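You operate a simulated robot arm through the tools that you are given. There is no shell and no other tool.

Carry out the task below with a simulated two-armed robot. There is one attempt and no reset: what you move stays moved.

TASK
Fit the 16 mm roller from the lathe's rack in the slide and throw the yellow lever home.
Fine: free the yellow lever first; the old roller goes in the middle socket of the lathe's roller rack.

The check looks at the end state, three seconds after you hand in, the way a careful person would. Anything else that was tipped, shoved, dropped, spilled or broken makes it a failure.

THE ROBOT
Two 7-joint arms with fingered hands on one trunk that stands fixed in place. Base frame: the origin is at the foot of the trunk, x ahead of it, y to its left, z up. Lengths are in cm, angles in degrees, forces in N, time in s.
The left shoulder is at [4.2, 16.3, 106.1], the right one opposite. Each reaches about 121.5 cm from its shoulder. Payload 4 kg a hand.
The TCP of each hand is the grasp point between the finger pads, 3.6 cm short of the fingertips. In the tool frame z runs along the fingers and y along their closing line. The gripper opens to 12.4 cm; its body begins 4.2 cm behind the TCP. The gripper is a hand of 4 fingers: y runs from the thumb to the fingers, the wrist lies at [-1.5, -9.9, -18.9] in the tool frame, and closing takes about 1.5 s.
Orientation is that of the tool frame in the base frame, as a unit quaternion [w, x, y, z]. With the fingers straight down and the wrist toward the robot, the tool's x, y and z point along [0, 1, 0], [1, 0, 0] and [0, 0, -1] of the base frame.

THE INTERFACE
- The arms move only by the tool drive_tool. It takes "left_series", "right_series" or both (then of equal length, played together; a hand with none holds still); each is a list of rows, each an object of numbers (a shift or turn left out is 0, a gripper value left out holds the last): "x", "y", "z": the shift along the base's x, y, z in units of 500 mm (1.0 is 500 mm); "wx", "wy", "wz": the turn, a rotation vector about the base's x, y, z in units of 90 degrees (1.0 is 90 degrees). In form: [{"x": .., "y": .., "z": .., "wx": .., "wy": .., "wz": ..}, ...]. A call has 1 to 20 rows; each row is the pose to reach, as a shift and turn from the pose commanded when the call began. "left_jaw" and "right_jaw" are, for a hand that has rows, the finger opening in cm, from 0 to 12.4, set as the call begins (left out, the last holds). A call with a number of a shift or a turn outside -1 to 1 is refused whole. Each row takes 0.2 s and may step no farther than 5 cm and 8.6 degrees from the row before; otherwise, or with a gripper value out of range, the whole call is refused. A pose out of reach is approached as far as the arm can. The call stops where the force on the tool passes 40 N (or 10 N more than at its start, if that is more) or the arm is blocked; 0.2 s more then pass. The fingers move at their own pace (about 4.5 cm/s each) and stop on an object; they squeeze with about 24 N. The grip force told is the motor's: it shows also when the fingers shut on nothing. Time passes only in rows, and 0.2 s behind the last, so rows that repeat a pose let the fingers close. The reply holds the time, the measured pose of the TCP, the force on the tool along the base axes, the opening and the grip force, in the units named above and with some noise, with the torque about the TCP (base axes, N m) and any sound that the robot's microphone picked up.
- Cameras (640 x 400 px; columns grow to the right, rows downward): "scene" is now at [14.7, 2.36, 129.77]; the picture's right is [0.25, -0.97, -0.04], its down [-0.49, -0.09, -0.87] and it looks along [0.83, 0.24, -0.50] (base axes); focal length 214 px, centre (320, 200). "left" rides on the left gripper at [-7.5, -8.6, -12.3] in its tool frame; the picture's right is [-0.70, -0.34, 0.63], its down [0.64, -0.68, 0.35] and it looks along [0.32, 0.65, 0.69] (tool axes); focal length 275 px, centre (320, 200). "right" rides on the right gripper at [7.5, -8.6, -12.3] in its tool frame; the picture's right is [-0.70, 0.34, -0.63], its down [-0.64, -0.68, 0.35] and it looks along [-0.32, 0.65, 0.69] (tool axes); focal length 275 px, centre (320, 200). There is no depth. A picture from a camera that has moved, and an enlarged one, comes with that camera's place and axes in the base frame and with its lens.
- get_image(camera): a new picture of that camera. No time passes.
- move_column(by): moves the trunk up (or, below 0, down) by that many cm; the arms and the scene camera ride with it, the base frame stays. It gives what a move gives, with no picture.
- set_fingers(index, middle, ring, thumb_bend, thumb_turn, hand): sets how far each is bent, from 0 (flat) to 1 (curled in); at 0.3 the hand is open as for a grip, at 0.7 the pads meet at the TCP. One left out holds its place. A second passes; each finger stops where it meets its share of the squeeze, and holds until it gets a number again. A gripper value or a shape takes the hand back. It gives what a move gives, with no picture; readings hold the bend of each and the force on the fingers (four entries, about 0 where the hand has none), thumb and palm. thumb_turn goes from beside the hand (0) to across from the fingers (1), as for a grip.
- preshape(shape, hand): the hand has 4 fingers and takes this shape, open, in about a second: jaw (thumb against the fingers, like two jaws); tri (thumb and two fingers); tip (a fingertip pinch); poke (one finger out to press); point (the index stretched); flat (the hand flat); cup (the hand cupped); fist (a fist). The gripper value then closes the fingers along that shape, each until it touches; the sizes above hold for jaw. It gives what a move gives, with no picture.
- pan_tilt(pan, tilt): turns the head with the scene camera to pan (to the left, within 86 degrees either way) and tilt (down, from -29 to 69), counted from straight ahead of the robot (the tilt from the chest, where the trunk bows). It gives what a move gives.
- zoom(camera, box): a new picture of the part [left, top, right, bottom] of that camera's present view, enlarged. No time passes.
- finish_job(): hands the job in; it is judged then, once.

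Places have to be worked out from the pictures, the camera data and where the tool is seen. Open the grippers and draw the arms clear of the work before you hand the job in, unless the task says otherwise.

The tools are called after "Request:" as a command line: name --argument value ..., lists and objects as JSON in quotes. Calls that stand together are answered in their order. drive_tool: Moves the arms, as the interface text tells. Its arguments: {"type":"object","properties":{"left_series":{"type":"array","items":{"type":"object","properties":{"x":{"type":"number"},"y":{"type":"number"},"z":{"type":"number"},"wx":{"type":"number"},"wy":{"type":"number"},"wz":{"type":"number"}}}},"left_jaw":{"type":"number"},"right_series":{"type":"array","items":{"type":"object","properties":{"x":{"type":"number"},"y":{"type":"number"},"z":{"type":"number"},"wx":{"type":"number"},"wy":{"type":"number"},"wz":{"type":"number"}}}},"right_jaw":{"type":"number"}},"required":[]} The other tools are called the same way: move_column (by) moves the trunk up or down; preshape (shape, hand) gives the hand a shape; set_fingers (index, middle, ring, thumb_bend, thumb_turn, hand) moves the fingers one by one; pan_tilt (pan, tilt) turns the head that bears the scene camera; get_image (camera) takes a picture; zoom (camera, box) takes an enlarged picture of a part of a camera's view; finish_job () hands the job in.

At the start:

```text
clock: 0.0
left_tcp_pos: [60.02, 58.1, 119.93]
left_tcp_rot: [-0.001, 0.707, 0.707, 0.0]
left_force: [-0.4, 1.4, 0.7]
left_moment: [-0.03, 0.0, 0.0]
left_finger_gap: 12.36
left_gripper_force: 0.2
left_shape: jaw
left_bend: [0.3, 0.3, 0.3, 0.3, 0.98]
left_finger forces: [0.1, 0.1, 0.0, 0.0, 0.0, 0.0]
right_tcp_pos: [87.24, -8.06, 120.66]
right_tcp_rot: [0.0, 0.707, 0.708, 0.0]
right_force: [0.6, -0.2, -0.2]
right_moment: [-0.01, -0.03, 0.03]
right_finger_gap: 12.32
right_gripper_force: 0.1
right_shape: jaw
right_bend: [0.3, 0.3, 0.3, 0.3, 0.98]
right_finger forces: [0.1, 0.0, 0.0, 0.0, 0.0, 0.0]
trunk travel left (down, up): [-22.5, 25.3]
head pan, tilt (commanded): [14.7, 21.4]
```

scene: 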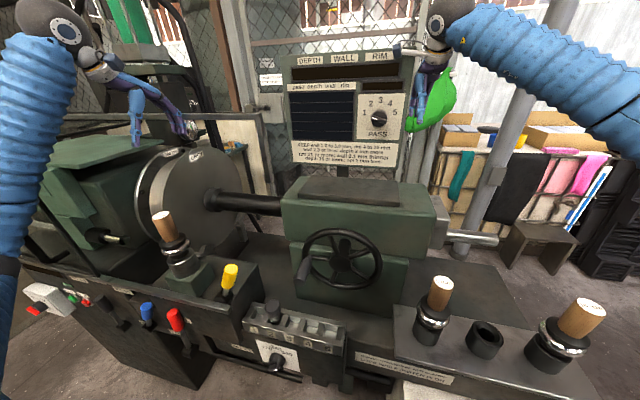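
right: 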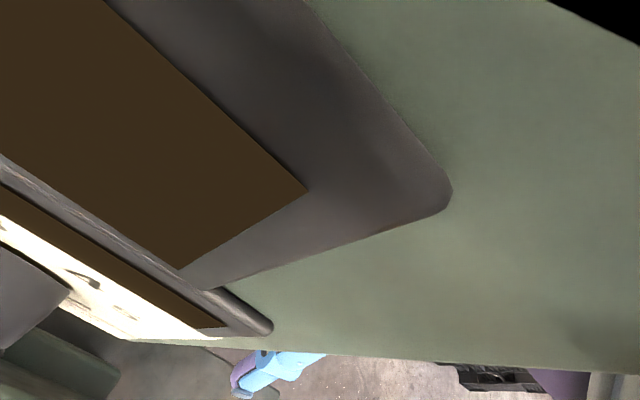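
left: 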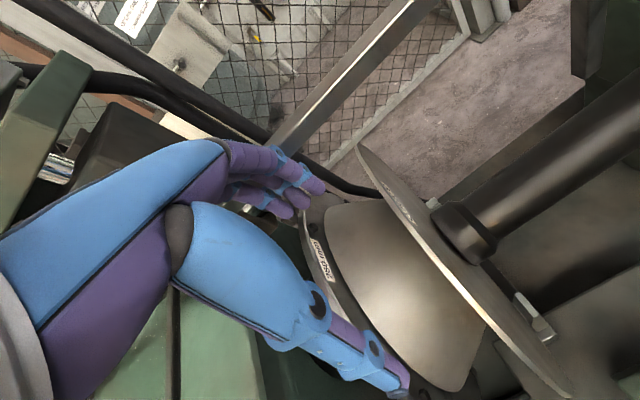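

I start by looking closer at the slide, the levers and the roller rack in the scene view.

Request:
zoom --camera "scene" --box '[130, 200, 290, 300]'

Request:
zoom --camera "scene" --box '[380, 260, 620, 400]'

Request:
zoom --camera "scene" --box '[220, 280, 380, 380]'

Request:
zoom --camera "scene" --box '[280, 40, 420, 170]'

Request:
zoom --camera "scene" --box '[10, 260, 200, 379]'

```text
4.00 times, centred on (210, 250) of scene
camera zoom: at [14.7, 2.36, 129.77], right [0.25, -0.97, -0.04], down [-0.49, -0.09, -0.87], along [0.83, 0.24, -0.5], focal length 858 px, centre (760, 0)
```

zoom: 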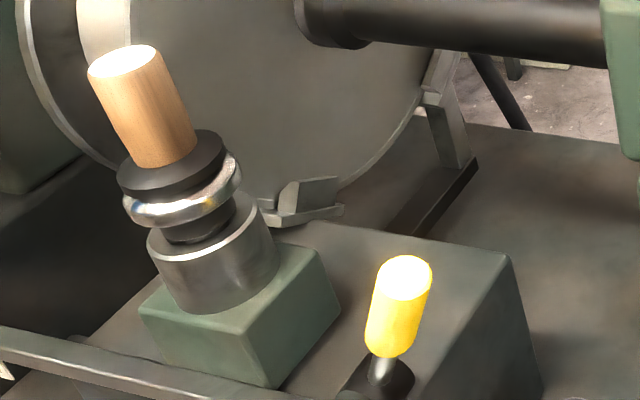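

```text
2.67 times, centred on (500, 330) of scene
camera zoom: at [14.7, 2.36, 129.77], right [0.25, -0.97, -0.04], down [-0.49, -0.09, -0.87], along [0.83, 0.24, -0.5], focal length 572 px, centre (-160, -147)
```

zoom: 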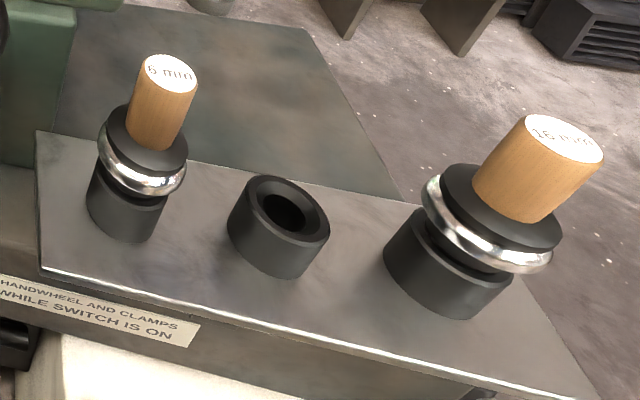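

```text
4.00 times, centred on (300, 330) of scene
camera zoom: at [14.7, 2.36, 129.77], right [0.25, -0.97, -0.04], down [-0.49, -0.09, -0.87], along [0.83, 0.24, -0.5], focal length 858 px, centre (400, -320)
```

zoom: 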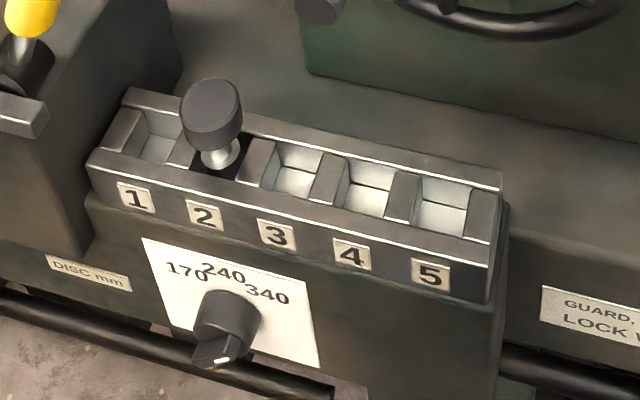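

```text
3.08 times, centred on (350, 105) of scene
camera zoom: at [14.7, 2.36, 129.77], right [0.25, -0.97, -0.04], down [-0.49, -0.09, -0.87], along [0.83, 0.24, -0.5], focal length 660 px, centre (228, 492)
```

zoom: 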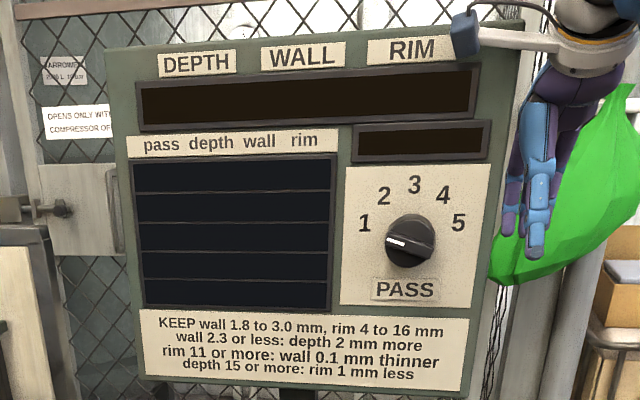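

```text
3.36 times, centred on (105, 320) of scene
camera zoom: at [14.7, 2.36, 129.77], right [0.25, -0.97, -0.04], down [-0.49, -0.09, -0.87], along [0.83, 0.24, -0.5], focal length 721 px, centre (1043, -202)
```

zoom: 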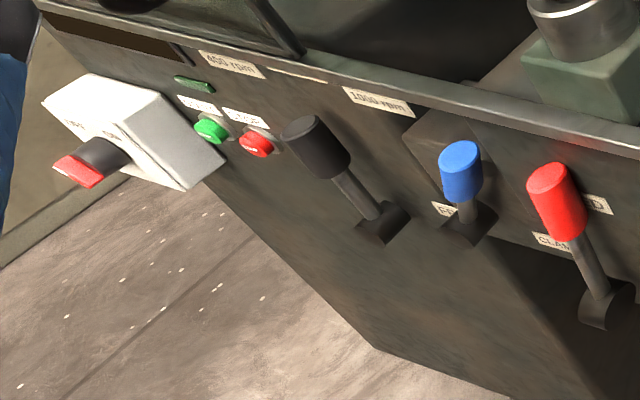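

The yellow lever stands beside the slide holding the old roller, and the rack with 6 mm, empty middle and 16 mm sockets is at the right. I'll tilt the head down to get better views of both.

Request:
pan_tilt --pan 20 --tilt 50

Request:
get_image --camera "scene"

```text
clock: 0.9
left_tcp_pos: [60.18, 58.11, 119.93]
left_tcp_rot: [0.0, 0.707, 0.707, -0.001]
left_force: [-0.7, 0.3, 0.0]
left_moment: [0.0, 0.03, -0.01]
left_finger_gap: 12.38
left_gripper_force: 0.1
left_shape: jaw
left_bend: [0.3, 0.3, 0.3, 0.3, 0.98]
left_finger forces: [0.0, 0.0, 0.0, 0.0, 0.0, 0.0]
right_tcp_pos: [87.2, -8.06, 120.71]
right_tcp_rot: [-0.001, 0.707, 0.707, 0.0]
right_force: [-0.3, -0.3, -0.1]
right_moment: [0.01, 0.03, 0.0]
right_finger_gap: 12.35
right_gripper_force: 0.1
right_shape: jaw
right_bend: [0.3, 0.3, 0.3, 0.3, 0.98]
right_finger forces: [0.0, 0.0, 0.0, 0.0, 0.0, 0.0]
trunk travel left (down, up): [-22.5, 25.3]
head pan, tilt (commanded): [20.0, 50.0]
```

```text
taken
camera scene: at [12.31, 2.64, 125.76], right [0.34, -0.94, -0.05], down [-0.81, -0.26, -0.53], along [0.48, 0.22, -0.85], focal length 214 px, centre (320, 200)
```

scene: 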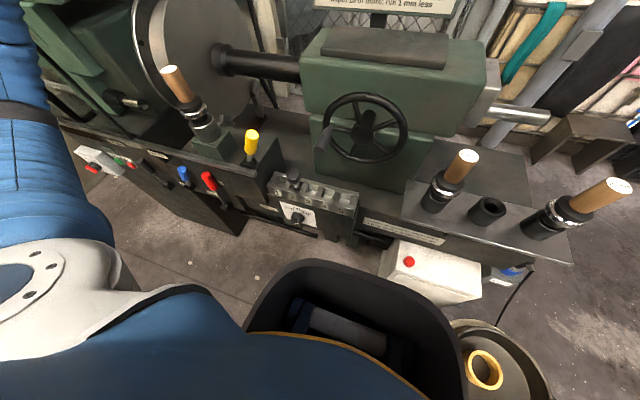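

This is a better angle; I'll zoom into the slide with the yellow lever, and the rack.

Request:
zoom --camera "scene" --box '[140, 50, 300, 150]'

Request:
zoom --camera "scene" --box '[200, 110, 296, 170]'

Request:
zoom --camera "scene" --box '[400, 130, 640, 280]'

Request:
zoom --camera "scene" --box '[60, 120, 240, 232]'

```text
4.00 times, centred on (220, 100) of scene
camera zoom: at [12.31, 2.64, 125.76], right [0.34, -0.94, -0.05], down [-0.81, -0.26, -0.53], along [0.48, 0.22, -0.85], focal length 858 px, centre (720, 600)
```

zoom: 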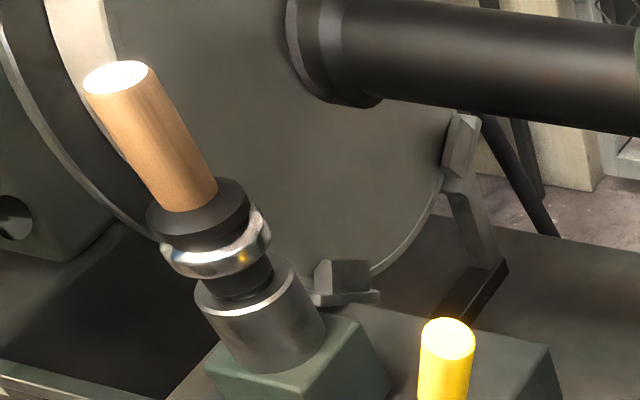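

```text
6.67 times, centred on (248, 140) of scene
camera zoom: at [12.31, 2.64, 125.76], right [0.34, -0.94, -0.05], down [-0.81, -0.26, -0.53], along [0.48, 0.22, -0.85], focal length 1430 px, centre (800, 600)
```

zoom: 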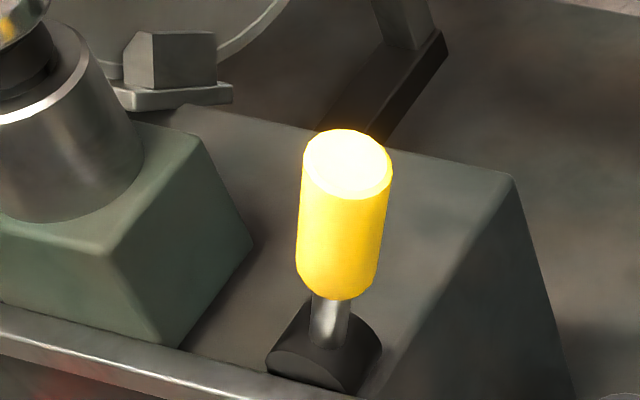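

```text
2.67 times, centred on (520, 205) of scene
camera zoom: at [12.31, 2.64, 125.76], right [0.34, -0.94, -0.05], down [-0.81, -0.26, -0.53], along [0.48, 0.22, -0.85], focal length 572 px, centre (-213, 187)
```

zoom: 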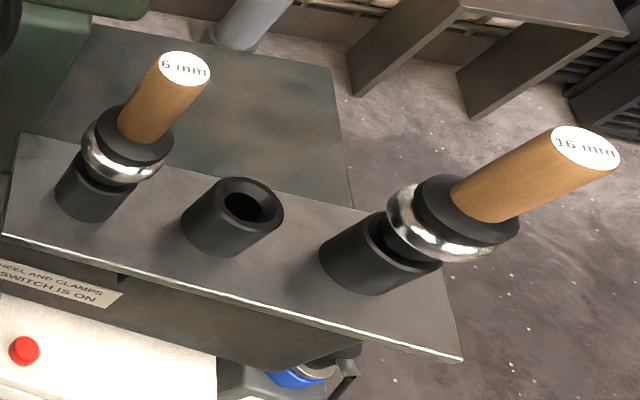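

```text
3.56 times, centred on (150, 176) of scene
camera zoom: at [12.31, 2.64, 125.76], right [0.34, -0.94, -0.05], down [-0.81, -0.26, -0.53], along [0.48, 0.22, -0.85], focal length 763 px, centre (924, 285)
```

zoom: 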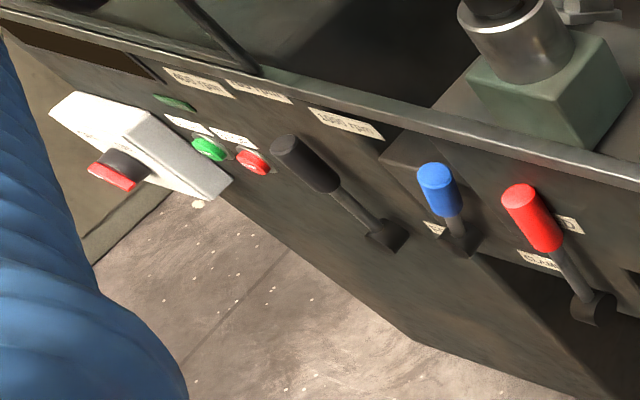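

From triangulating the two head views, the yellow lever tip is near [40, 30, 95] and the rack near x≈43. The right hand sits beside the display board's edge with its fingers just behind it, so I back it out carefully: first away to the right, then toward the robot.

Request:
drive_tool --right_series '[{"y": -0.04}, {"y": -0.08}, {"y": -0.12}, {"y": -0.16}, {"x": -0.06, "y": -0.16}, {"x": -0.12, "y": -0.16}, {"x": -0.2, "y": -0.16}, {"x": -0.28, "y": -0.16}, {"x": -0.36, "y": -0.16}, {"x": -0.44, "y": -0.16}, {"x": -0.52, "y": -0.16}]'

Request:
get_image --camera "right"

Request:
get_image --camera "scene"

```text
clock: 3.3
left_tcp_pos: [59.99, 58.03, 120.08]
left_tcp_rot: [-0.001, 0.707, 0.707, 0.0]
left_force: [-0.4, 0.1, -0.3]
left_moment: [0.01, -0.04, 0.03]
left_finger_gap: 12.38
left_gripper_force: 0.1
left_shape: jaw
left_bend: [0.3, 0.3, 0.3, 0.3, 0.98]
left_finger forces: [0.1, 0.0, 0.0, 0.1, 0.1, 0.1]
right_tcp_pos: [60.96, -15.91, 120.67]
right_tcp_rot: [0.001, 0.707, 0.707, 0.0]
right_force: [-0.7, -0.1, 0.1]
right_moment: [0.02, -0.01, -0.03]
right_finger_gap: 12.39
right_gripper_force: 0.0
right_shape: jaw
right_bend: [0.3, 0.3, 0.3, 0.3, 0.98]
right_finger forces: [0.0, 0.0, 0.0, 0.0, 0.0, 0.1]
trunk travel left (down, up): [-22.5, 25.3]
head pan, tilt (commanded): [20.0, 50.0]
```

```text
taken
camera right: at [52.44, -8.34, 133.01], right [0.34, -0.7, 0.63], down [-0.68, -0.64, -0.35], along [0.65, -0.32, -0.69], focal length 275 px, centre (320, 200)
```

right: 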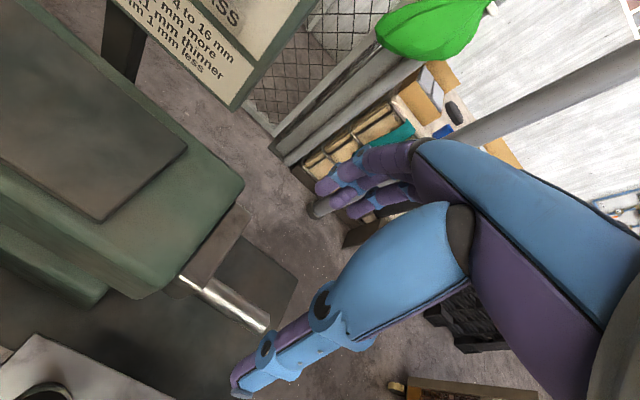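

```text
taken
camera scene: at [12.25, 2.64, 125.76], right [0.34, -0.94, -0.05], down [-0.81, -0.26, -0.53], along [0.48, 0.22, -0.85], focal length 214 px, centre (320, 200)
```

scene: 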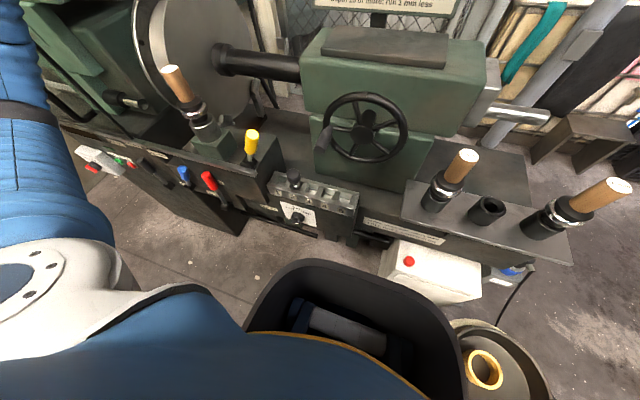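

Both arms are in open space. I raise the trunk to get a vertical baseline for triangulating the lever, slide, and rack.

Request:
move_column --by 18

Request:
get_image --camera "scene"

Request:
zoom --camera "scene" --box '[140, 60, 300, 160]'

Request:
zoom --camera "scene" --box '[360, 120, 600, 270]'

```text
clock: 5.3
left_tcp_pos: [60.11, 58.13, 137.94]
left_tcp_rot: [-0.001, 0.706, 0.708, 0.0]
left_force: [0.3, 0.5, 0.6]
left_moment: [-0.04, -0.01, -0.01]
left_finger_gap: 12.37
left_gripper_force: 0.0
left_shape: jaw
left_bend: [0.3, 0.3, 0.3, 0.3, 0.98]
left_finger forces: [0.0, 0.0, 0.0, 0.0, 0.1, 0.0]
right_tcp_pos: [61.16, -16.14, 138.7]
right_tcp_rot: [0.0, 0.707, 0.707, 0.0]
right_force: [0.5, -1.1, -0.8]
right_moment: [-0.01, 0.0, 0.01]
right_finger_gap: 12.36
right_gripper_force: 0.0
right_shape: jaw
right_bend: [0.3, 0.3, 0.3, 0.3, 0.98]
right_finger forces: [0.0, 0.0, 0.0, 0.0, 0.0, 0.0]
trunk travel left (down, up): [-40.5, 7.3]
head pan, tilt (commanded): [20.0, 50.0]
```

```text
taken
camera scene: at [6.65, 2.64, 145.49], right [0.34, -0.94, 0.0], down [-0.73, -0.26, -0.63], along [0.59, 0.22, -0.77], focal length 214 px, centre (320, 200)
```

scene: 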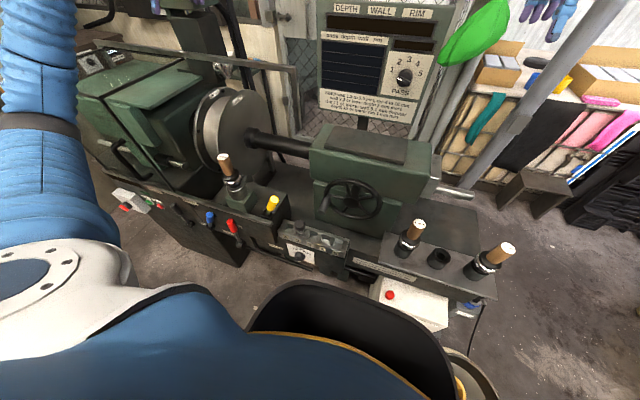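

```text
4.00 times, centred on (220, 110) of scene
camera zoom: at [6.65, 2.64, 145.49], right [0.34, -0.94, 0.0], down [-0.73, -0.26, -0.63], along [0.59, 0.22, -0.77], focal length 858 px, centre (720, 560)
```

zoom: 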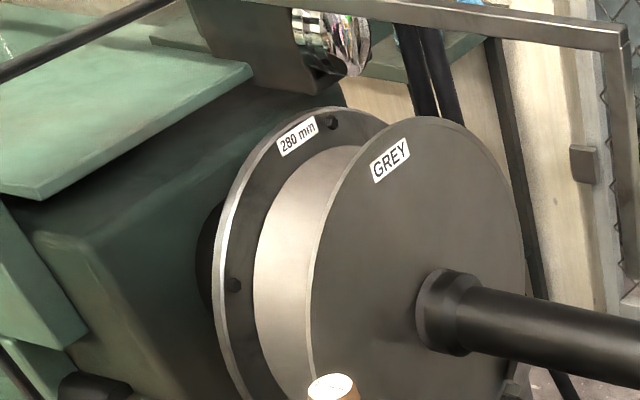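

```text
2.67 times, centred on (480, 195) of scene
camera zoom: at [6.65, 2.64, 145.49], right [0.34, -0.94, 0.0], down [-0.73, -0.26, -0.63], along [0.59, 0.22, -0.77], focal length 572 px, centre (-107, 213)
```

zoom: 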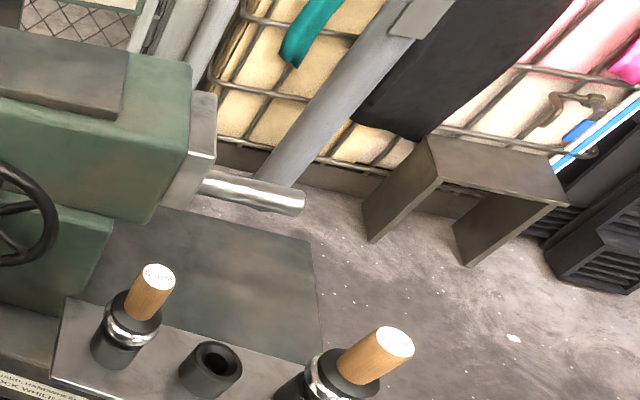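

The trunk straightened as it rose, so the view differs. I zoom on the features in this new view for triangulation.

Request:
zoom --camera "scene" --box '[200, 140, 328, 220]'

Request:
zoom --camera "scene" --box '[376, 200, 536, 300]'

```text
5.00 times, centred on (264, 180) of scene
camera zoom: at [6.65, 2.64, 145.49], right [0.34, -0.94, 0.0], down [-0.73, -0.26, -0.63], along [0.59, 0.22, -0.77], focal length 1072 px, centre (600, 300)
```

zoom: 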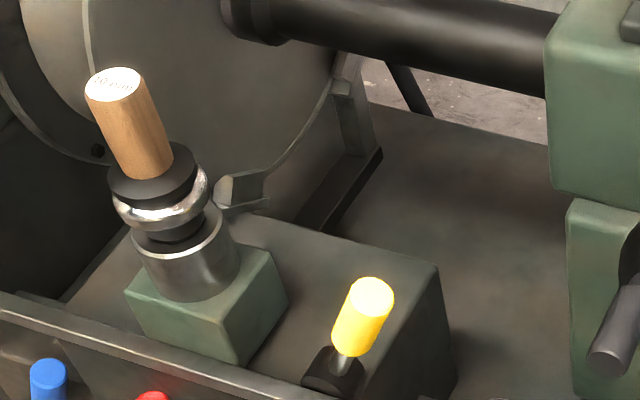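

```text
4.00 times, centred on (456, 250) of scene
camera zoom: at [6.65, 2.64, 145.49], right [0.34, -0.94, 0.0], down [-0.73, -0.26, -0.63], along [0.59, 0.22, -0.77], focal length 858 px, centre (-224, 0)
```

zoom: 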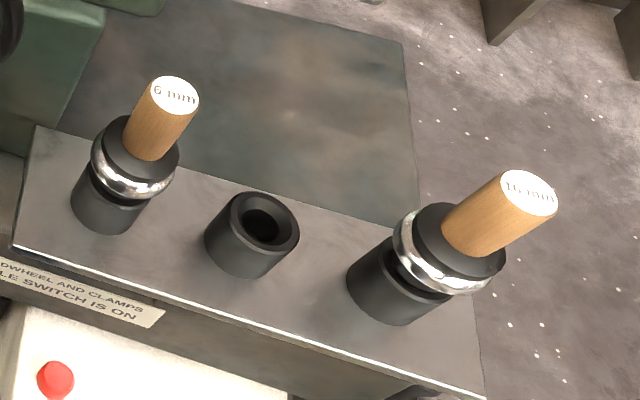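

Triangulation gives: rack sockets at x≈46, y≈-12/-22.6/-33.4 (socket tops z≈84, handle tops z≈96), slide roller top ≈[43.7, 46.9, 104.9], yellow lever knob top ≈[42, 31.3, 93.5] with its pivot near [41, 35, 84.4], so it leans right. I look for labels around the levers.

Request:
zoom --camera "scene" --box '[170, 190, 298, 270]'

Request:
zoom --camera "scene" --box '[240, 180, 304, 220]'

Request:
get_image --camera "left"

```text
5.00 times, centred on (234, 230) of scene
camera zoom: at [6.65, 2.64, 145.49], right [0.34, -0.94, 0.0], down [-0.73, -0.26, -0.63], along [0.59, 0.22, -0.77], focal length 1072 px, centre (750, 50)
```

zoom: 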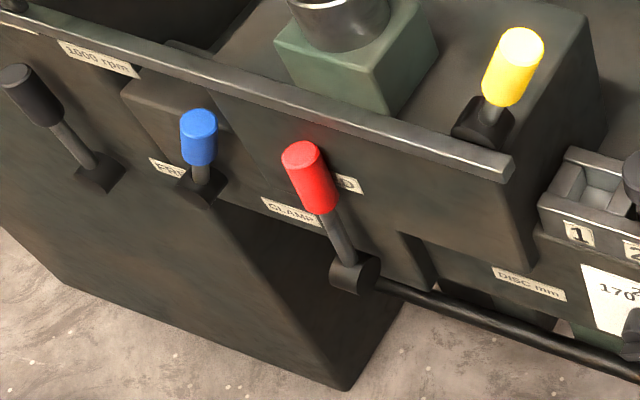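

```text
10.00 times, centred on (272, 200) of scene
camera zoom: at [6.65, 2.64, 145.49], right [0.34, -0.94, 0.0], down [-0.73, -0.26, -0.63], along [0.59, 0.22, -0.77], focal length 2145 px, centre (800, 200)
```

zoom: 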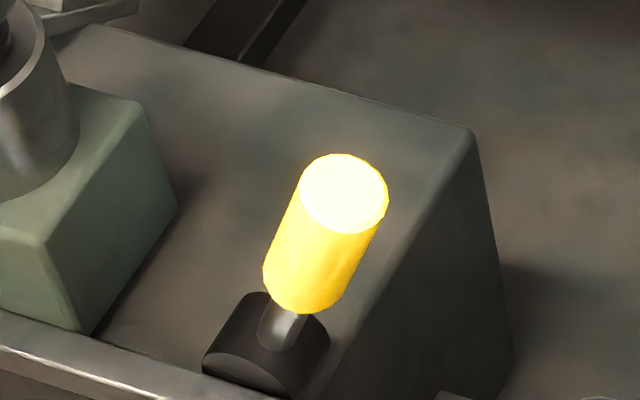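

```text
taken
camera left: at [51.47, 50.58, 150.22], right [-0.34, -0.7, -0.63], down [-0.68, 0.64, -0.35], along [0.65, 0.32, -0.69], focal length 275 px, centre (320, 200)
```

left: 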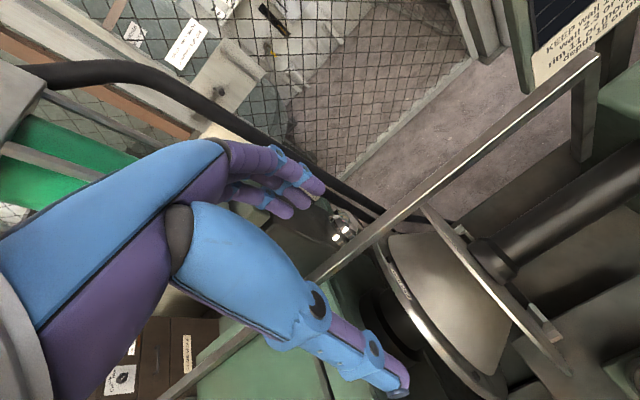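

The lever's hub axis points toward the robot, so the lever swings left–right and currently leans right. I bring the left hand in (staying above the roller) to look at it closely with its camera.

Request:
drive_tool --left_series '[{"x": -0.06, "y": -0.04, "z": -0.04}, {"x": -0.12, "y": -0.08, "z": -0.08}, {"x": -0.18, "y": -0.12, "z": -0.12}, {"x": -0.24, "y": -0.16, "z": -0.16}, {"x": -0.3, "y": -0.2, "z": -0.2}, {"x": -0.36, "y": -0.24, "z": -0.25}, {"x": -0.42, "y": -0.28, "z": -0.3}, {"x": -0.48, "y": -0.32, "z": -0.35}, {"x": -0.54, "y": -0.36, "z": -0.4}]'

Request:
get_image --camera "left"

Request:
get_image --camera "scene"

```text
clock: 7.3
left_tcp_pos: [39.02, 44.29, 121.73]
left_tcp_rot: [-0.001, 0.707, 0.708, 0.0]
left_force: [0.1, -0.4, 0.2]
left_moment: [0.01, 0.0, 0.0]
left_finger_gap: 12.39
left_gripper_force: 0.1
left_shape: jaw
left_bend: [0.3, 0.3, 0.3, 0.3, 0.98]
left_finger forces: [0.1, 0.1, 0.0, 0.0, 0.1, 0.1]
left hand out of reach, approached as far as the arm can: row 8, 9
right_tcp_pos: [61.09, -16.1, 138.73]
right_tcp_rot: [0.0, 0.707, 0.707, 0.0]
right_force: [-0.2, 0.5, 0.0]
right_moment: [-0.01, 0.03, 0.03]
right_finger_gap: 12.4
right_gripper_force: 0.0
right_shape: jaw
right_bend: [0.3, 0.3, 0.3, 0.3, 0.98]
right_finger forces: [0.0, 0.1, 0.1, 0.0, 0.0, 0.1]
trunk travel left (down, up): [-40.5, 7.3]
head pan, tilt (commanded): [20.0, 50.0]
```

```text
taken
camera left: at [30.38, 36.73, 133.98], right [-0.34, -0.7, -0.63], down [-0.68, 0.64, -0.35], along [0.65, 0.32, -0.69], focal length 275 px, centre (320, 200)
```

left: 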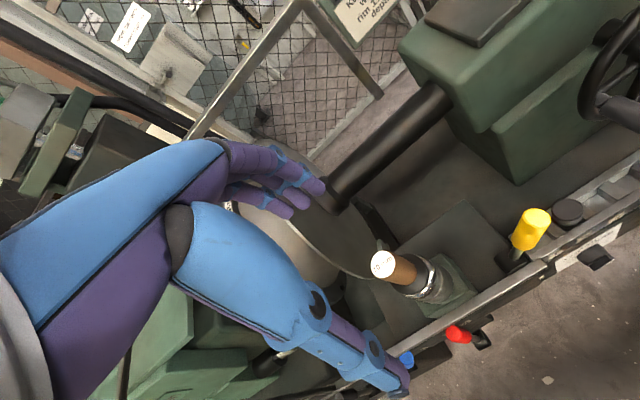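

```text
taken
camera scene: at [6.57, 2.65, 145.5], right [0.34, -0.94, 0.0], down [-0.73, -0.26, -0.63], along [0.59, 0.22, -0.77], focal length 214 px, centre (320, 200)
```

scene: 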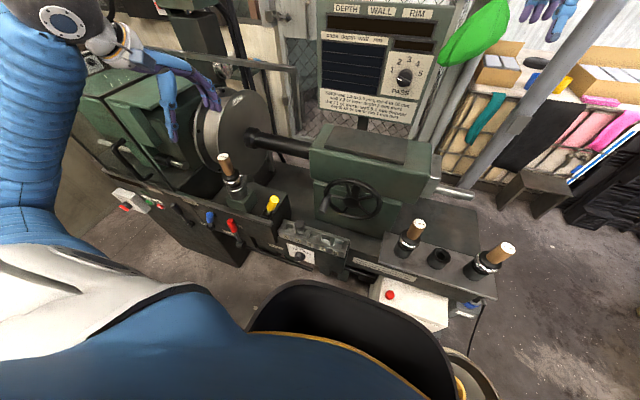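

The left arm reaches its near limit at x≈39 but the view is useful. I zoom into the lever and slide from this camera.

Request:
zoom --camera "left" --box '[460, 180, 620, 280]'

Request:
zoom --camera "left" --box '[350, 220, 510, 320]'

```text
4.00 times, centred on (540, 230) of left
camera zoom: at [30.38, 36.73, 133.98], right [-0.34, -0.7, -0.63], down [-0.68, 0.64, -0.35], along [0.65, 0.32, -0.69], focal length 1101 px, centre (-560, 80)
```

zoom: 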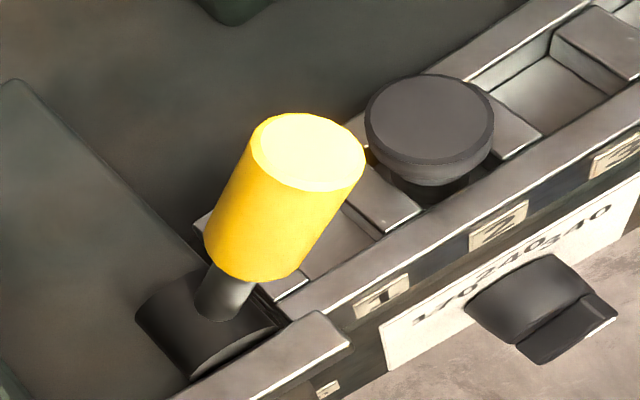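

```text
4.00 times, centred on (430, 270) of left
camera zoom: at [30.38, 36.73, 133.98], right [-0.34, -0.7, -0.63], down [-0.68, 0.64, -0.35], along [0.65, 0.32, -0.69], focal length 1101 px, centre (-120, -80)
```

zoom: 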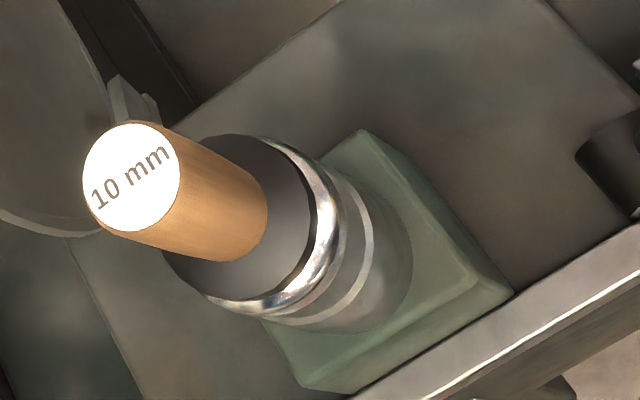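

There's a small label just under the rail end; I zoom on it further.

Request:
zoom --camera "left" --box '[510, 250, 574, 290]'

Request:
zoom --camera "left" --box '[430, 280, 590, 380]'

Request:
zoom --camera "scene" --box '[250, 190, 314, 230]'

```text
10.00 times, centred on (542, 270) of left
camera zoom: at [30.38, 36.73, 133.98], right [-0.34, -0.7, -0.63], down [-0.68, 0.64, -0.35], along [0.65, 0.32, -0.69], focal length 2753 px, centre (-1900, -500)
```

zoom: 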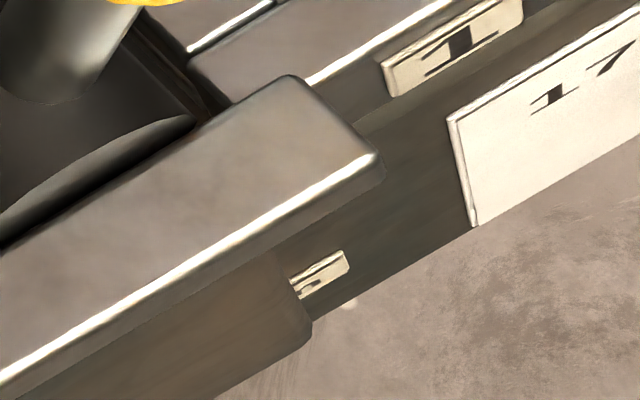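

```text
4.00 times, centred on (510, 330) of left
camera zoom: at [30.38, 36.73, 133.98], right [-0.34, -0.7, -0.63], down [-0.68, 0.64, -0.35], along [0.65, 0.32, -0.69], focal length 1101 px, centre (-440, -320)
```

zoom: 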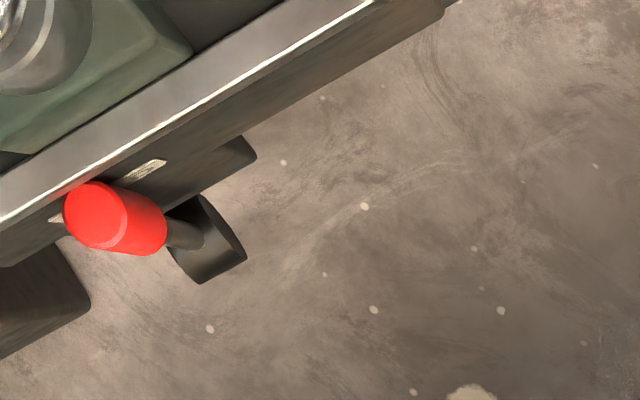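

```text
10.00 times, centred on (282, 210) of scene
camera zoom: at [6.57, 2.65, 145.5], right [0.34, -0.94, 0.0], down [-0.73, -0.26, -0.63], along [0.59, 0.22, -0.77], focal length 2145 px, centre (700, 100)
```

zoom: 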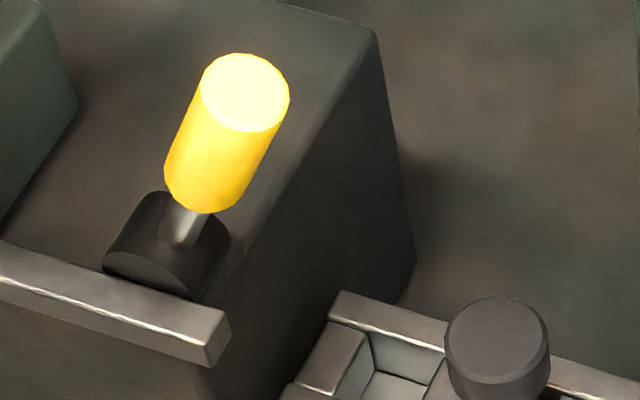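

The lever knob top refines to about [41.5, 31, 94.3]; no label nearby, so I'll test its direction by a gentle push. First I withdraw the left hand to the upper left, and turn the right hand's yaw by 90° so its thumb and fingers can straddle the knob left–right.

Request:
drive_tool --left_series '[{"x": 0.03, "y": 0.04, "z": 0.05}, {"x": 0.07, "y": 0.08, "z": 0.1}, {"x": 0.11, "y": 0.13, "z": 0.15}, {"x": 0.16, "y": 0.18, "z": 0.2}, {"x": 0.21, "y": 0.24, "z": 0.24}, {"x": 0.26, "y": 0.3, "z": 0.28}, {"x": 0.3, "y": 0.36, "z": 0.32}, {"x": 0.34, "y": 0.42, "z": 0.36}]'

Request:
drive_tool --right_series '[{"wz": 0.09}, {"wz": 0.18}, {"wz": 0.27}, {"wz": 0.36}, {"wz": 0.45}, {"wz": 0.54}, {"wz": 0.63}, {"wz": 0.72}, {"wz": 0.81}, {"wz": 0.9}, {"wz": 0.99}]'

Request:
get_image --camera "scene"

```text
clock: 9.1
left_tcp_pos: [55.98, 65.52, 139.8]
left_tcp_rot: [0.0, 0.707, 0.707, 0.0]
left_force: [0.2, 0.1, 0.5]
left_moment: [-0.02, 0.0, -0.01]
left_finger_gap: 12.37
left_gripper_force: 0.0
left_shape: jaw
left_bend: [0.3, 0.3, 0.3, 0.3, 0.98]
left_finger forces: [0.0, 0.1, 0.0, 0.1, 0.0, 0.0]
right_tcp_pos: [61.24, -16.08, 138.63]
right_tcp_rot: [-0.001, 0.707, 0.707, 0.0]
right_force: [0.1, -0.1, -0.1]
right_moment: [0.01, 0.02, -0.01]
right_finger_gap: 12.4
right_gripper_force: 0.1
right_shape: jaw
right_bend: [0.3, 0.3, 0.3, 0.3, 0.98]
right_finger forces: [0.0, 0.0, 0.0, 0.0, 0.0, 0.1]
trunk travel left (down, up): [-40.5, 7.3]
head pan, tilt (commanded): [20.0, 50.0]
```

```text
clock: 11.5
left_tcp_pos: [55.87, 65.58, 139.77]
left_tcp_rot: [0.0, 0.707, 0.707, -0.001]
left_force: [-0.8, -0.1, 0.2]
left_moment: [-0.01, 0.01, -0.02]
left_finger_gap: 12.38
left_gripper_force: 0.0
left_shape: jaw
left_bend: [0.3, 0.3, 0.3, 0.3, 0.98]
left_finger forces: [0.1, 0.0, 0.1, 0.0, 0.0, 0.0]
right_tcp_pos: [47.9, -10.75, 141.4]
right_tcp_rot: [-0.01, 0.021, 1.0, 0.001]
right_force: [0.0, -0.7, -1.1]
right_moment: [0.0, 0.0, -0.02]
right_finger_gap: 12.41
right_gripper_force: 0.0
right_shape: jaw
right_bend: [0.3, 0.3, 0.3, 0.3, 0.98]
right_finger forces: [0.1, 0.0, 0.0, 0.0, 0.0, 0.0]
right hand out of reach, approached as far as the arm can: row 8, 9, 10, 11
trunk travel left (down, up): [-40.5, 7.3]
head pan, tilt (commanded): [20.0, 50.0]
```

```text
taken
camera scene: at [6.52, 2.66, 145.51], right [0.34, -0.94, 0.0], down [-0.73, -0.26, -0.63], along [0.59, 0.22, -0.77], focal length 214 px, centre (320, 200)
```

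scene: 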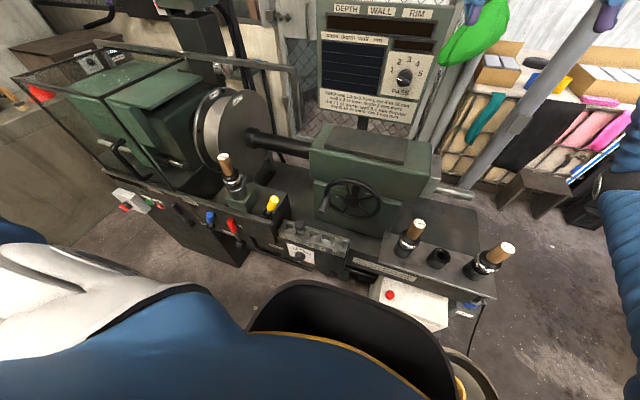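

The orientation was reached, but the arm drifted in position due to reach limits in that wrist pose. I make a modest move toward the lever area (high above it) to see how the right arm behaves there.

Request:
drive_tool --right_series '[{"x": -0.05, "y": 0.08}, {"x": -0.1, "y": 0.16}, {"x": -0.15, "y": 0.24}, {"x": -0.2, "y": 0.32}, {"x": -0.2, "y": 0.4}, {"x": -0.2, "y": 0.48}]'

Request:
get_image --camera "scene"

```text
clock: 12.9
left_tcp_pos: [56.13, 65.52, 139.6]
left_tcp_rot: [0.001, 0.707, 0.707, 0.0]
left_force: [-0.1, 0.0, -0.5]
left_moment: [-0.01, -0.03, -0.02]
left_finger_gap: 12.4
left_gripper_force: 0.1
left_shape: jaw
left_bend: [0.3, 0.3, 0.3, 0.3, 0.98]
left_finger forces: [0.1, 0.0, 0.0, 0.0, 0.2, 0.0]
right_tcp_pos: [38.04, 13.59, 141.02]
right_tcp_rot: [0.0, 0.008, 1.0, -0.001]
right_force: [0.1, 0.8, 0.1]
right_moment: [0.02, -0.02, 0.0]
right_finger_gap: 12.39
right_gripper_force: 0.1
right_shape: jaw
right_bend: [0.3, 0.3, 0.3, 0.3, 0.98]
right_finger forces: [0.1, 0.0, 0.0, 0.0, 0.1, 0.0]
trunk travel left (down, up): [-40.5, 7.3]
head pan, tilt (commanded): [20.0, 50.0]
```

```text
taken
camera scene: at [6.57, 2.83, 145.5], right [0.34, -0.94, 0.0], down [-0.73, -0.26, -0.63], along [0.59, 0.22, -0.77], focal length 214 px, centre (320, 200)
```

scene: 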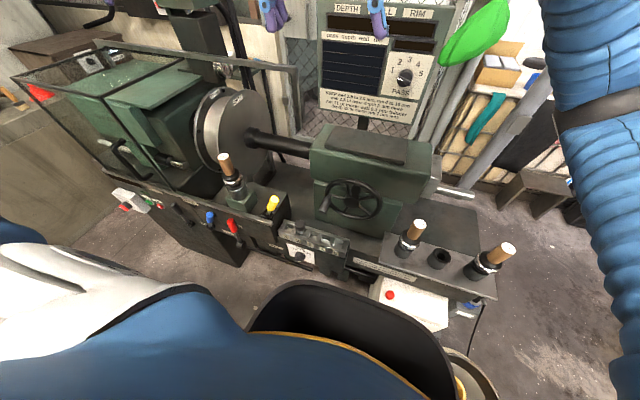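

The commanded pose follows the clipped one, and the hand is now at [38, 13.6, 141] oriented as wanted. I bring it above the lever with a 7 cm opening and look.

Request:
drive_tool --right_series '[{"x": 0.01, "y": 0.05, "z": -0.07}, {"x": 0.02, "y": 0.1, "z": -0.14}, {"x": 0.03, "y": 0.15, "z": -0.21}, {"x": 0.04, "y": 0.2, "z": -0.28}, {"x": 0.05, "y": 0.25, "z": -0.35}, {"x": 0.06, "y": 0.3, "z": -0.42}, {"x": 0.07, "y": 0.35, "z": -0.49}, {"x": 0.07, "y": 0.35, "z": -0.56}, {"x": 0.07, "y": 0.35, "z": -0.62}]' --right_jaw 7

Request:
get_image --camera "right"

Request:
get_image --camera "scene"

```text
clock: 14.9
left_tcp_pos: [56.16, 65.54, 139.59]
left_tcp_rot: [0.0, 0.708, 0.706, 0.0]
left_force: [0.5, 0.4, 0.2]
left_moment: [-0.03, 0.0, 0.0]
left_finger_gap: 12.38
left_gripper_force: 0.1
left_shape: jaw
left_bend: [0.3, 0.3, 0.3, 0.3, 0.98]
left_finger forces: [0.1, 0.0, 0.0, 0.0, 0.0, 0.0]
right_tcp_pos: [41.17, 30.79, 110.25]
right_tcp_rot: [0.0, 0.008, 1.0, 0.0]
right_force: [0.1, 0.3, -0.6]
right_moment: [0.01, 0.01, 0.01]
right_finger_gap: 7.02
right_gripper_force: 0.0
right_shape: jaw
right_bend: [0.39, 0.43, 0.41, 0.54, 0.99]
right_finger forces: [0.1, 0.0, 0.0, 0.0, 0.0, 0.0]
trunk travel left (down, up): [-40.5, 7.3]
head pan, tilt (commanded): [20.0, 50.0]
```

```text
taken
camera right: at [33.64, 22.47, 122.53], right [0.7, 0.33, 0.63], down [0.63, -0.69, -0.35], along [0.33, 0.64, -0.69], focal length 275 px, centre (320, 200)
```

right: 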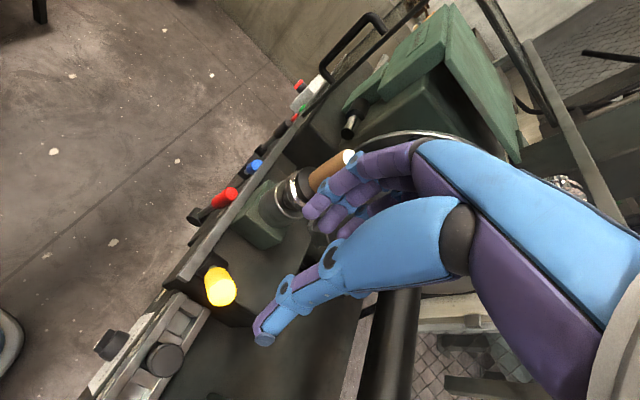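

```text
taken
camera scene: at [6.64, 2.71, 145.49], right [0.34, -0.94, 0.0], down [-0.73, -0.26, -0.63], along [0.59, 0.22, -0.77], focal length 214 px, centre (320, 200)
```

scene: 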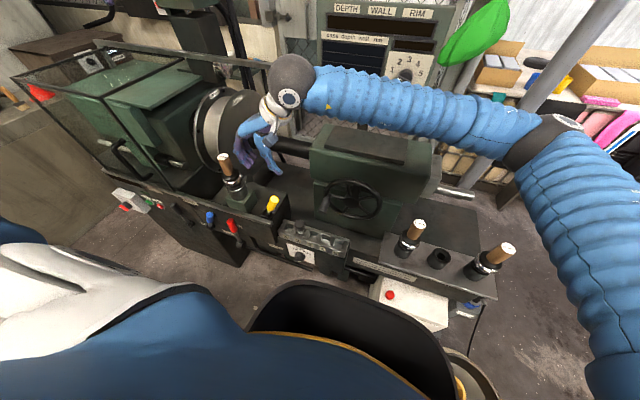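

The elbow lies safely out to the right, and the knob matches my estimate. With this yaw the fingers would end up near the roller, so I turn the hand back to wrist-toward-robot, to pinch the knob front-to-back and swing it sideways either way.

Request:
drive_tool --right_series '[{"wz": -0.09}, {"wz": -0.18}, {"wz": -0.27}, {"wz": -0.36}, {"wz": -0.45}, {"wz": -0.54}, {"wz": -0.63}, {"wz": -0.72}, {"wz": -0.81}, {"wz": -0.9}, {"wz": -0.99}]' --right_jaw 7

Request:
get_image --camera "right"

Request:
get_image --camera "scene"

```text
clock: 17.3
left_tcp_pos: [55.97, 65.65, 139.75]
left_tcp_rot: [0.001, 0.707, 0.707, -0.001]
left_force: [-0.6, 0.8, -0.2]
left_moment: [-0.02, 0.0, 0.01]
left_finger_gap: 12.4
left_gripper_force: 0.1
left_shape: jaw
left_bend: [0.3, 0.3, 0.3, 0.3, 0.98]
left_finger forces: [0.0, 0.0, 0.0, 0.1, 0.1, 0.0]
right_tcp_pos: [41.21, 30.79, 110.12]
right_tcp_rot: [0.0, 0.708, 0.706, -0.001]
right_force: [-1.2, 0.4, -0.1]
right_moment: [0.01, 0.02, -0.02]
right_finger_gap: 7.04
right_gripper_force: 0.0
right_shape: jaw
right_bend: [0.39, 0.43, 0.41, 0.54, 0.99]
right_finger forces: [0.1, 0.1, 0.1, 0.0, 0.0, 0.1]
trunk travel left (down, up): [-40.5, 7.3]
head pan, tilt (commanded): [20.0, 50.0]
```

```text
taken
camera right: at [32.78, 38.39, 122.4], right [0.34, -0.7, 0.63], down [-0.68, -0.64, -0.34], along [0.65, -0.32, -0.69], focal length 275 px, centre (320, 200)
```

right: 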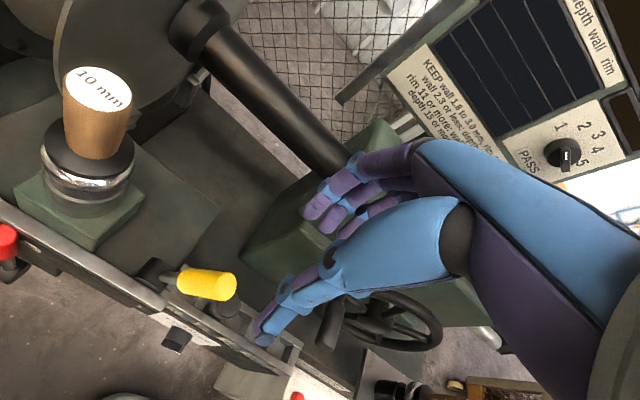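

```text
taken
camera scene: at [6.59, 2.73, 145.5], right [0.34, -0.94, 0.0], down [-0.73, -0.26, -0.63], along [0.59, 0.22, -0.77], focal length 214 px, centre (320, 200)
```

scene: 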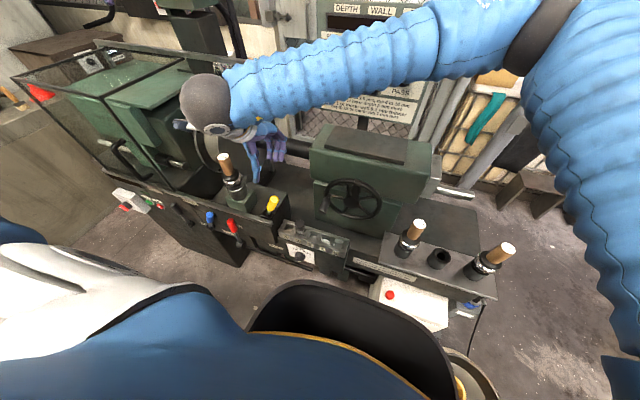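

The lever knob centre looks to be at about [41.6, 32, 92]. I lower the open hand straddling it front-to-back, stopping with the palm still above the knob's top.

Request:
drive_tool --right_series '[{"x": 0.008, "y": 0.022, "z": -0.06}, {"x": 0.008, "y": 0.022, "z": -0.12}, {"x": 0.008, "y": 0.022, "z": -0.18}, {"x": 0.008, "y": 0.022, "z": -0.23}, {"x": 0.008, "y": 0.022, "z": -0.28}, {"x": 0.008, "y": 0.022, "z": -0.32}, {"x": 0.008, "y": 0.022, "z": -0.345}]' --right_jaw 7

Request:
get_image --camera "right"

Request:
zoom --camera "scene" --box '[200, 120, 360, 220]'

```text
clock: 18.9
left_tcp_pos: [56.08, 65.48, 139.72]
left_tcp_rot: [0.0, 0.708, 0.707, 0.001]
left_force: [-0.4, 0.1, 0.0]
left_moment: [-0.02, -0.02, 0.0]
left_finger_gap: 12.38
left_gripper_force: 0.0
left_shape: jaw
left_bend: [0.3, 0.3, 0.3, 0.3, 0.98]
left_finger forces: [0.0, 0.0, 0.0, 0.0, 0.1, 0.0]
right_tcp_pos: [41.62, 31.92, 92.75]
right_tcp_rot: [0.001, 0.707, 0.707, 0.0]
right_force: [0.1, 0.0, -0.2]
right_moment: [-0.02, -0.05, 0.01]
right_finger_gap: 7.02
right_gripper_force: 0.1
right_shape: jaw
right_bend: [0.39, 0.43, 0.41, 0.54, 0.99]
right_finger forces: [0.1, 0.0, 0.0, 0.0, 0.0, 0.1]
trunk travel left (down, up): [-40.5, 7.3]
head pan, tilt (commanded): [20.0, 50.0]
```

```text
taken
camera right: at [33.18, 39.45, 105.1], right [0.34, -0.7, 0.63], down [-0.68, -0.64, -0.35], along [0.65, -0.32, -0.69], focal length 275 px, centre (320, 200)
```

right: 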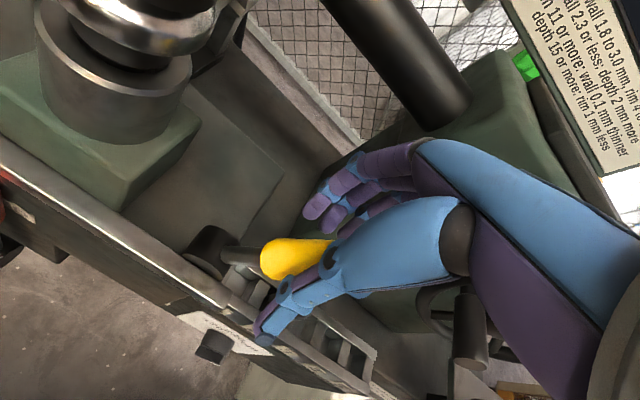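

```text
4.00 times, centred on (280, 170) of scene
camera zoom: at [6.63, 2.67, 145.5], right [0.34, -0.94, 0.0], down [-0.73, -0.26, -0.63], along [0.59, 0.22, -0.77], focal length 858 px, centre (480, 320)
```

zoom: 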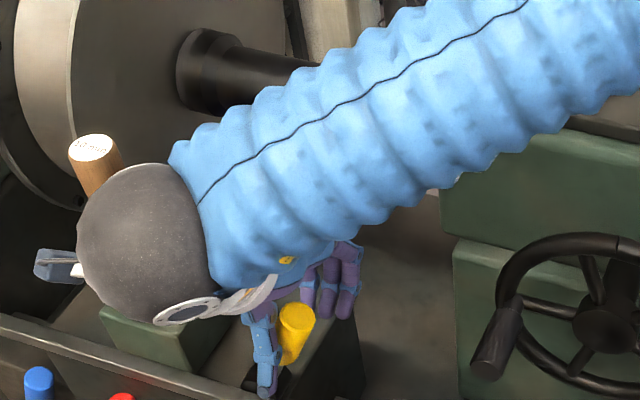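

The knob sits between thumb and fingers. I close on it gently by letting the fingers close while the hand holds still.

Request:
drive_tool --right_series '[{"x": 0}, {"x": 0}, {"x": 0}, {"x": 0}, {"x": 0}, {"x": 0}, {"x": 0}]' --right_jaw 2

Request:
get_image --camera "right"

```text
clock: 20.5
left_tcp_pos: [56.0, 65.54, 139.63]
left_tcp_rot: [0.0, 0.707, 0.707, 0.001]
left_force: [-0.6, -0.3, 0.2]
left_moment: [0.02, -0.01, 0.01]
left_finger_gap: 12.39
left_gripper_force: 0.1
left_shape: jaw
left_bend: [0.3, 0.3, 0.3, 0.3, 0.98]
left_finger forces: [0.0, 0.0, 0.1, 0.1, 0.1, 0.1]
right_tcp_pos: [41.67, 31.89, 92.8]
right_tcp_rot: [0.0, 0.707, 0.707, 0.0]
right_force: [-8.0, -1.4, -1.4]
right_moment: [-0.07, -0.37, -0.02]
right_finger_gap: 3.42
right_gripper_force: 23.9
right_shape: jaw
right_bend: [0.58, 0.67, 0.7, 0.58, 1.0]
right_finger forces: [12.1, 7.6, 0.0, 0.1, 27.9, 0.0]
trunk travel left (down, up): [-40.5, 7.3]
head pan, tilt (commanded): [20.0, 50.0]
```

```text
taken
camera right: at [33.08, 39.44, 105.12], right [0.34, -0.7, 0.63], down [-0.68, -0.64, -0.35], along [0.65, -0.32, -0.69], focal length 275 px, centre (320, 200)
```

right: 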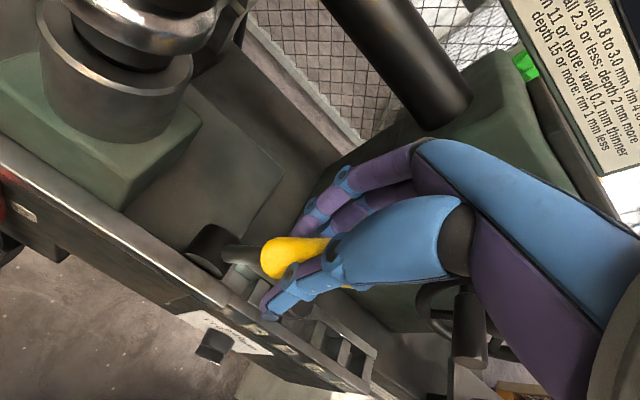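

The knob is gripped (gap 3.4 cm, thumb 28 N). I now try moving it left (+y) along its arc by a few cm and watch the force.

Request:
drive_tool --right_series '[{"y": 0.01, "z": 0.003}, {"y": 0.02, "z": 0.006}, {"y": 0.03, "z": 0.008}, {"y": 0.04, "z": 0.01}, {"y": 0.05, "z": 0.011}, {"y": 0.06, "z": 0.012}]'

Request:
get_image --camera "right"

```text
clock: 21.9
left_tcp_pos: [55.94, 65.4, 139.58]
left_tcp_rot: [0.0, 0.707, 0.708, -0.001]
left_force: [0.7, 0.2, -0.1]
left_moment: [-0.02, 0.02, 0.02]
left_finger_gap: 12.39
left_gripper_force: 0.1
left_shape: jaw
left_bend: [0.3, 0.3, 0.3, 0.3, 0.98]
left_finger forces: [0.0, 0.0, 0.0, 0.0, 0.1, 0.0]
right_tcp_pos: [41.57, 34.78, 93.45]
right_tcp_rot: [0.0, 0.708, 0.706, 0.0]
right_force: [-5.5, -12.9, 4.9]
right_moment: [-1.17, -0.63, -0.3]
right_finger_gap: 3.41
right_gripper_force: 24.3
right_shape: jaw
right_bend: [0.59, 0.67, 0.7, 0.58, 0.97]
right_finger forces: [10.2, 24.1, 0.1, 0.0, 31.5, 0.0]
trunk travel left (down, up): [-40.5, 7.3]
head pan, tilt (commanded): [20.0, 50.0]
```

```text
taken
camera right: at [33.17, 42.33, 105.83], right [0.34, -0.7, 0.63], down [-0.68, -0.64, -0.35], along [0.65, -0.32, -0.69], focal length 275 px, centre (320, 200)
```

right: 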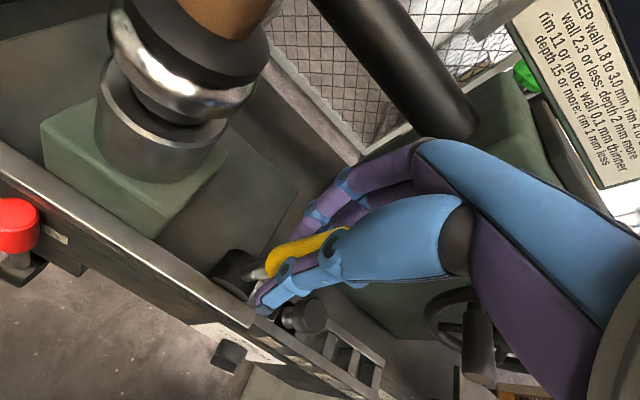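

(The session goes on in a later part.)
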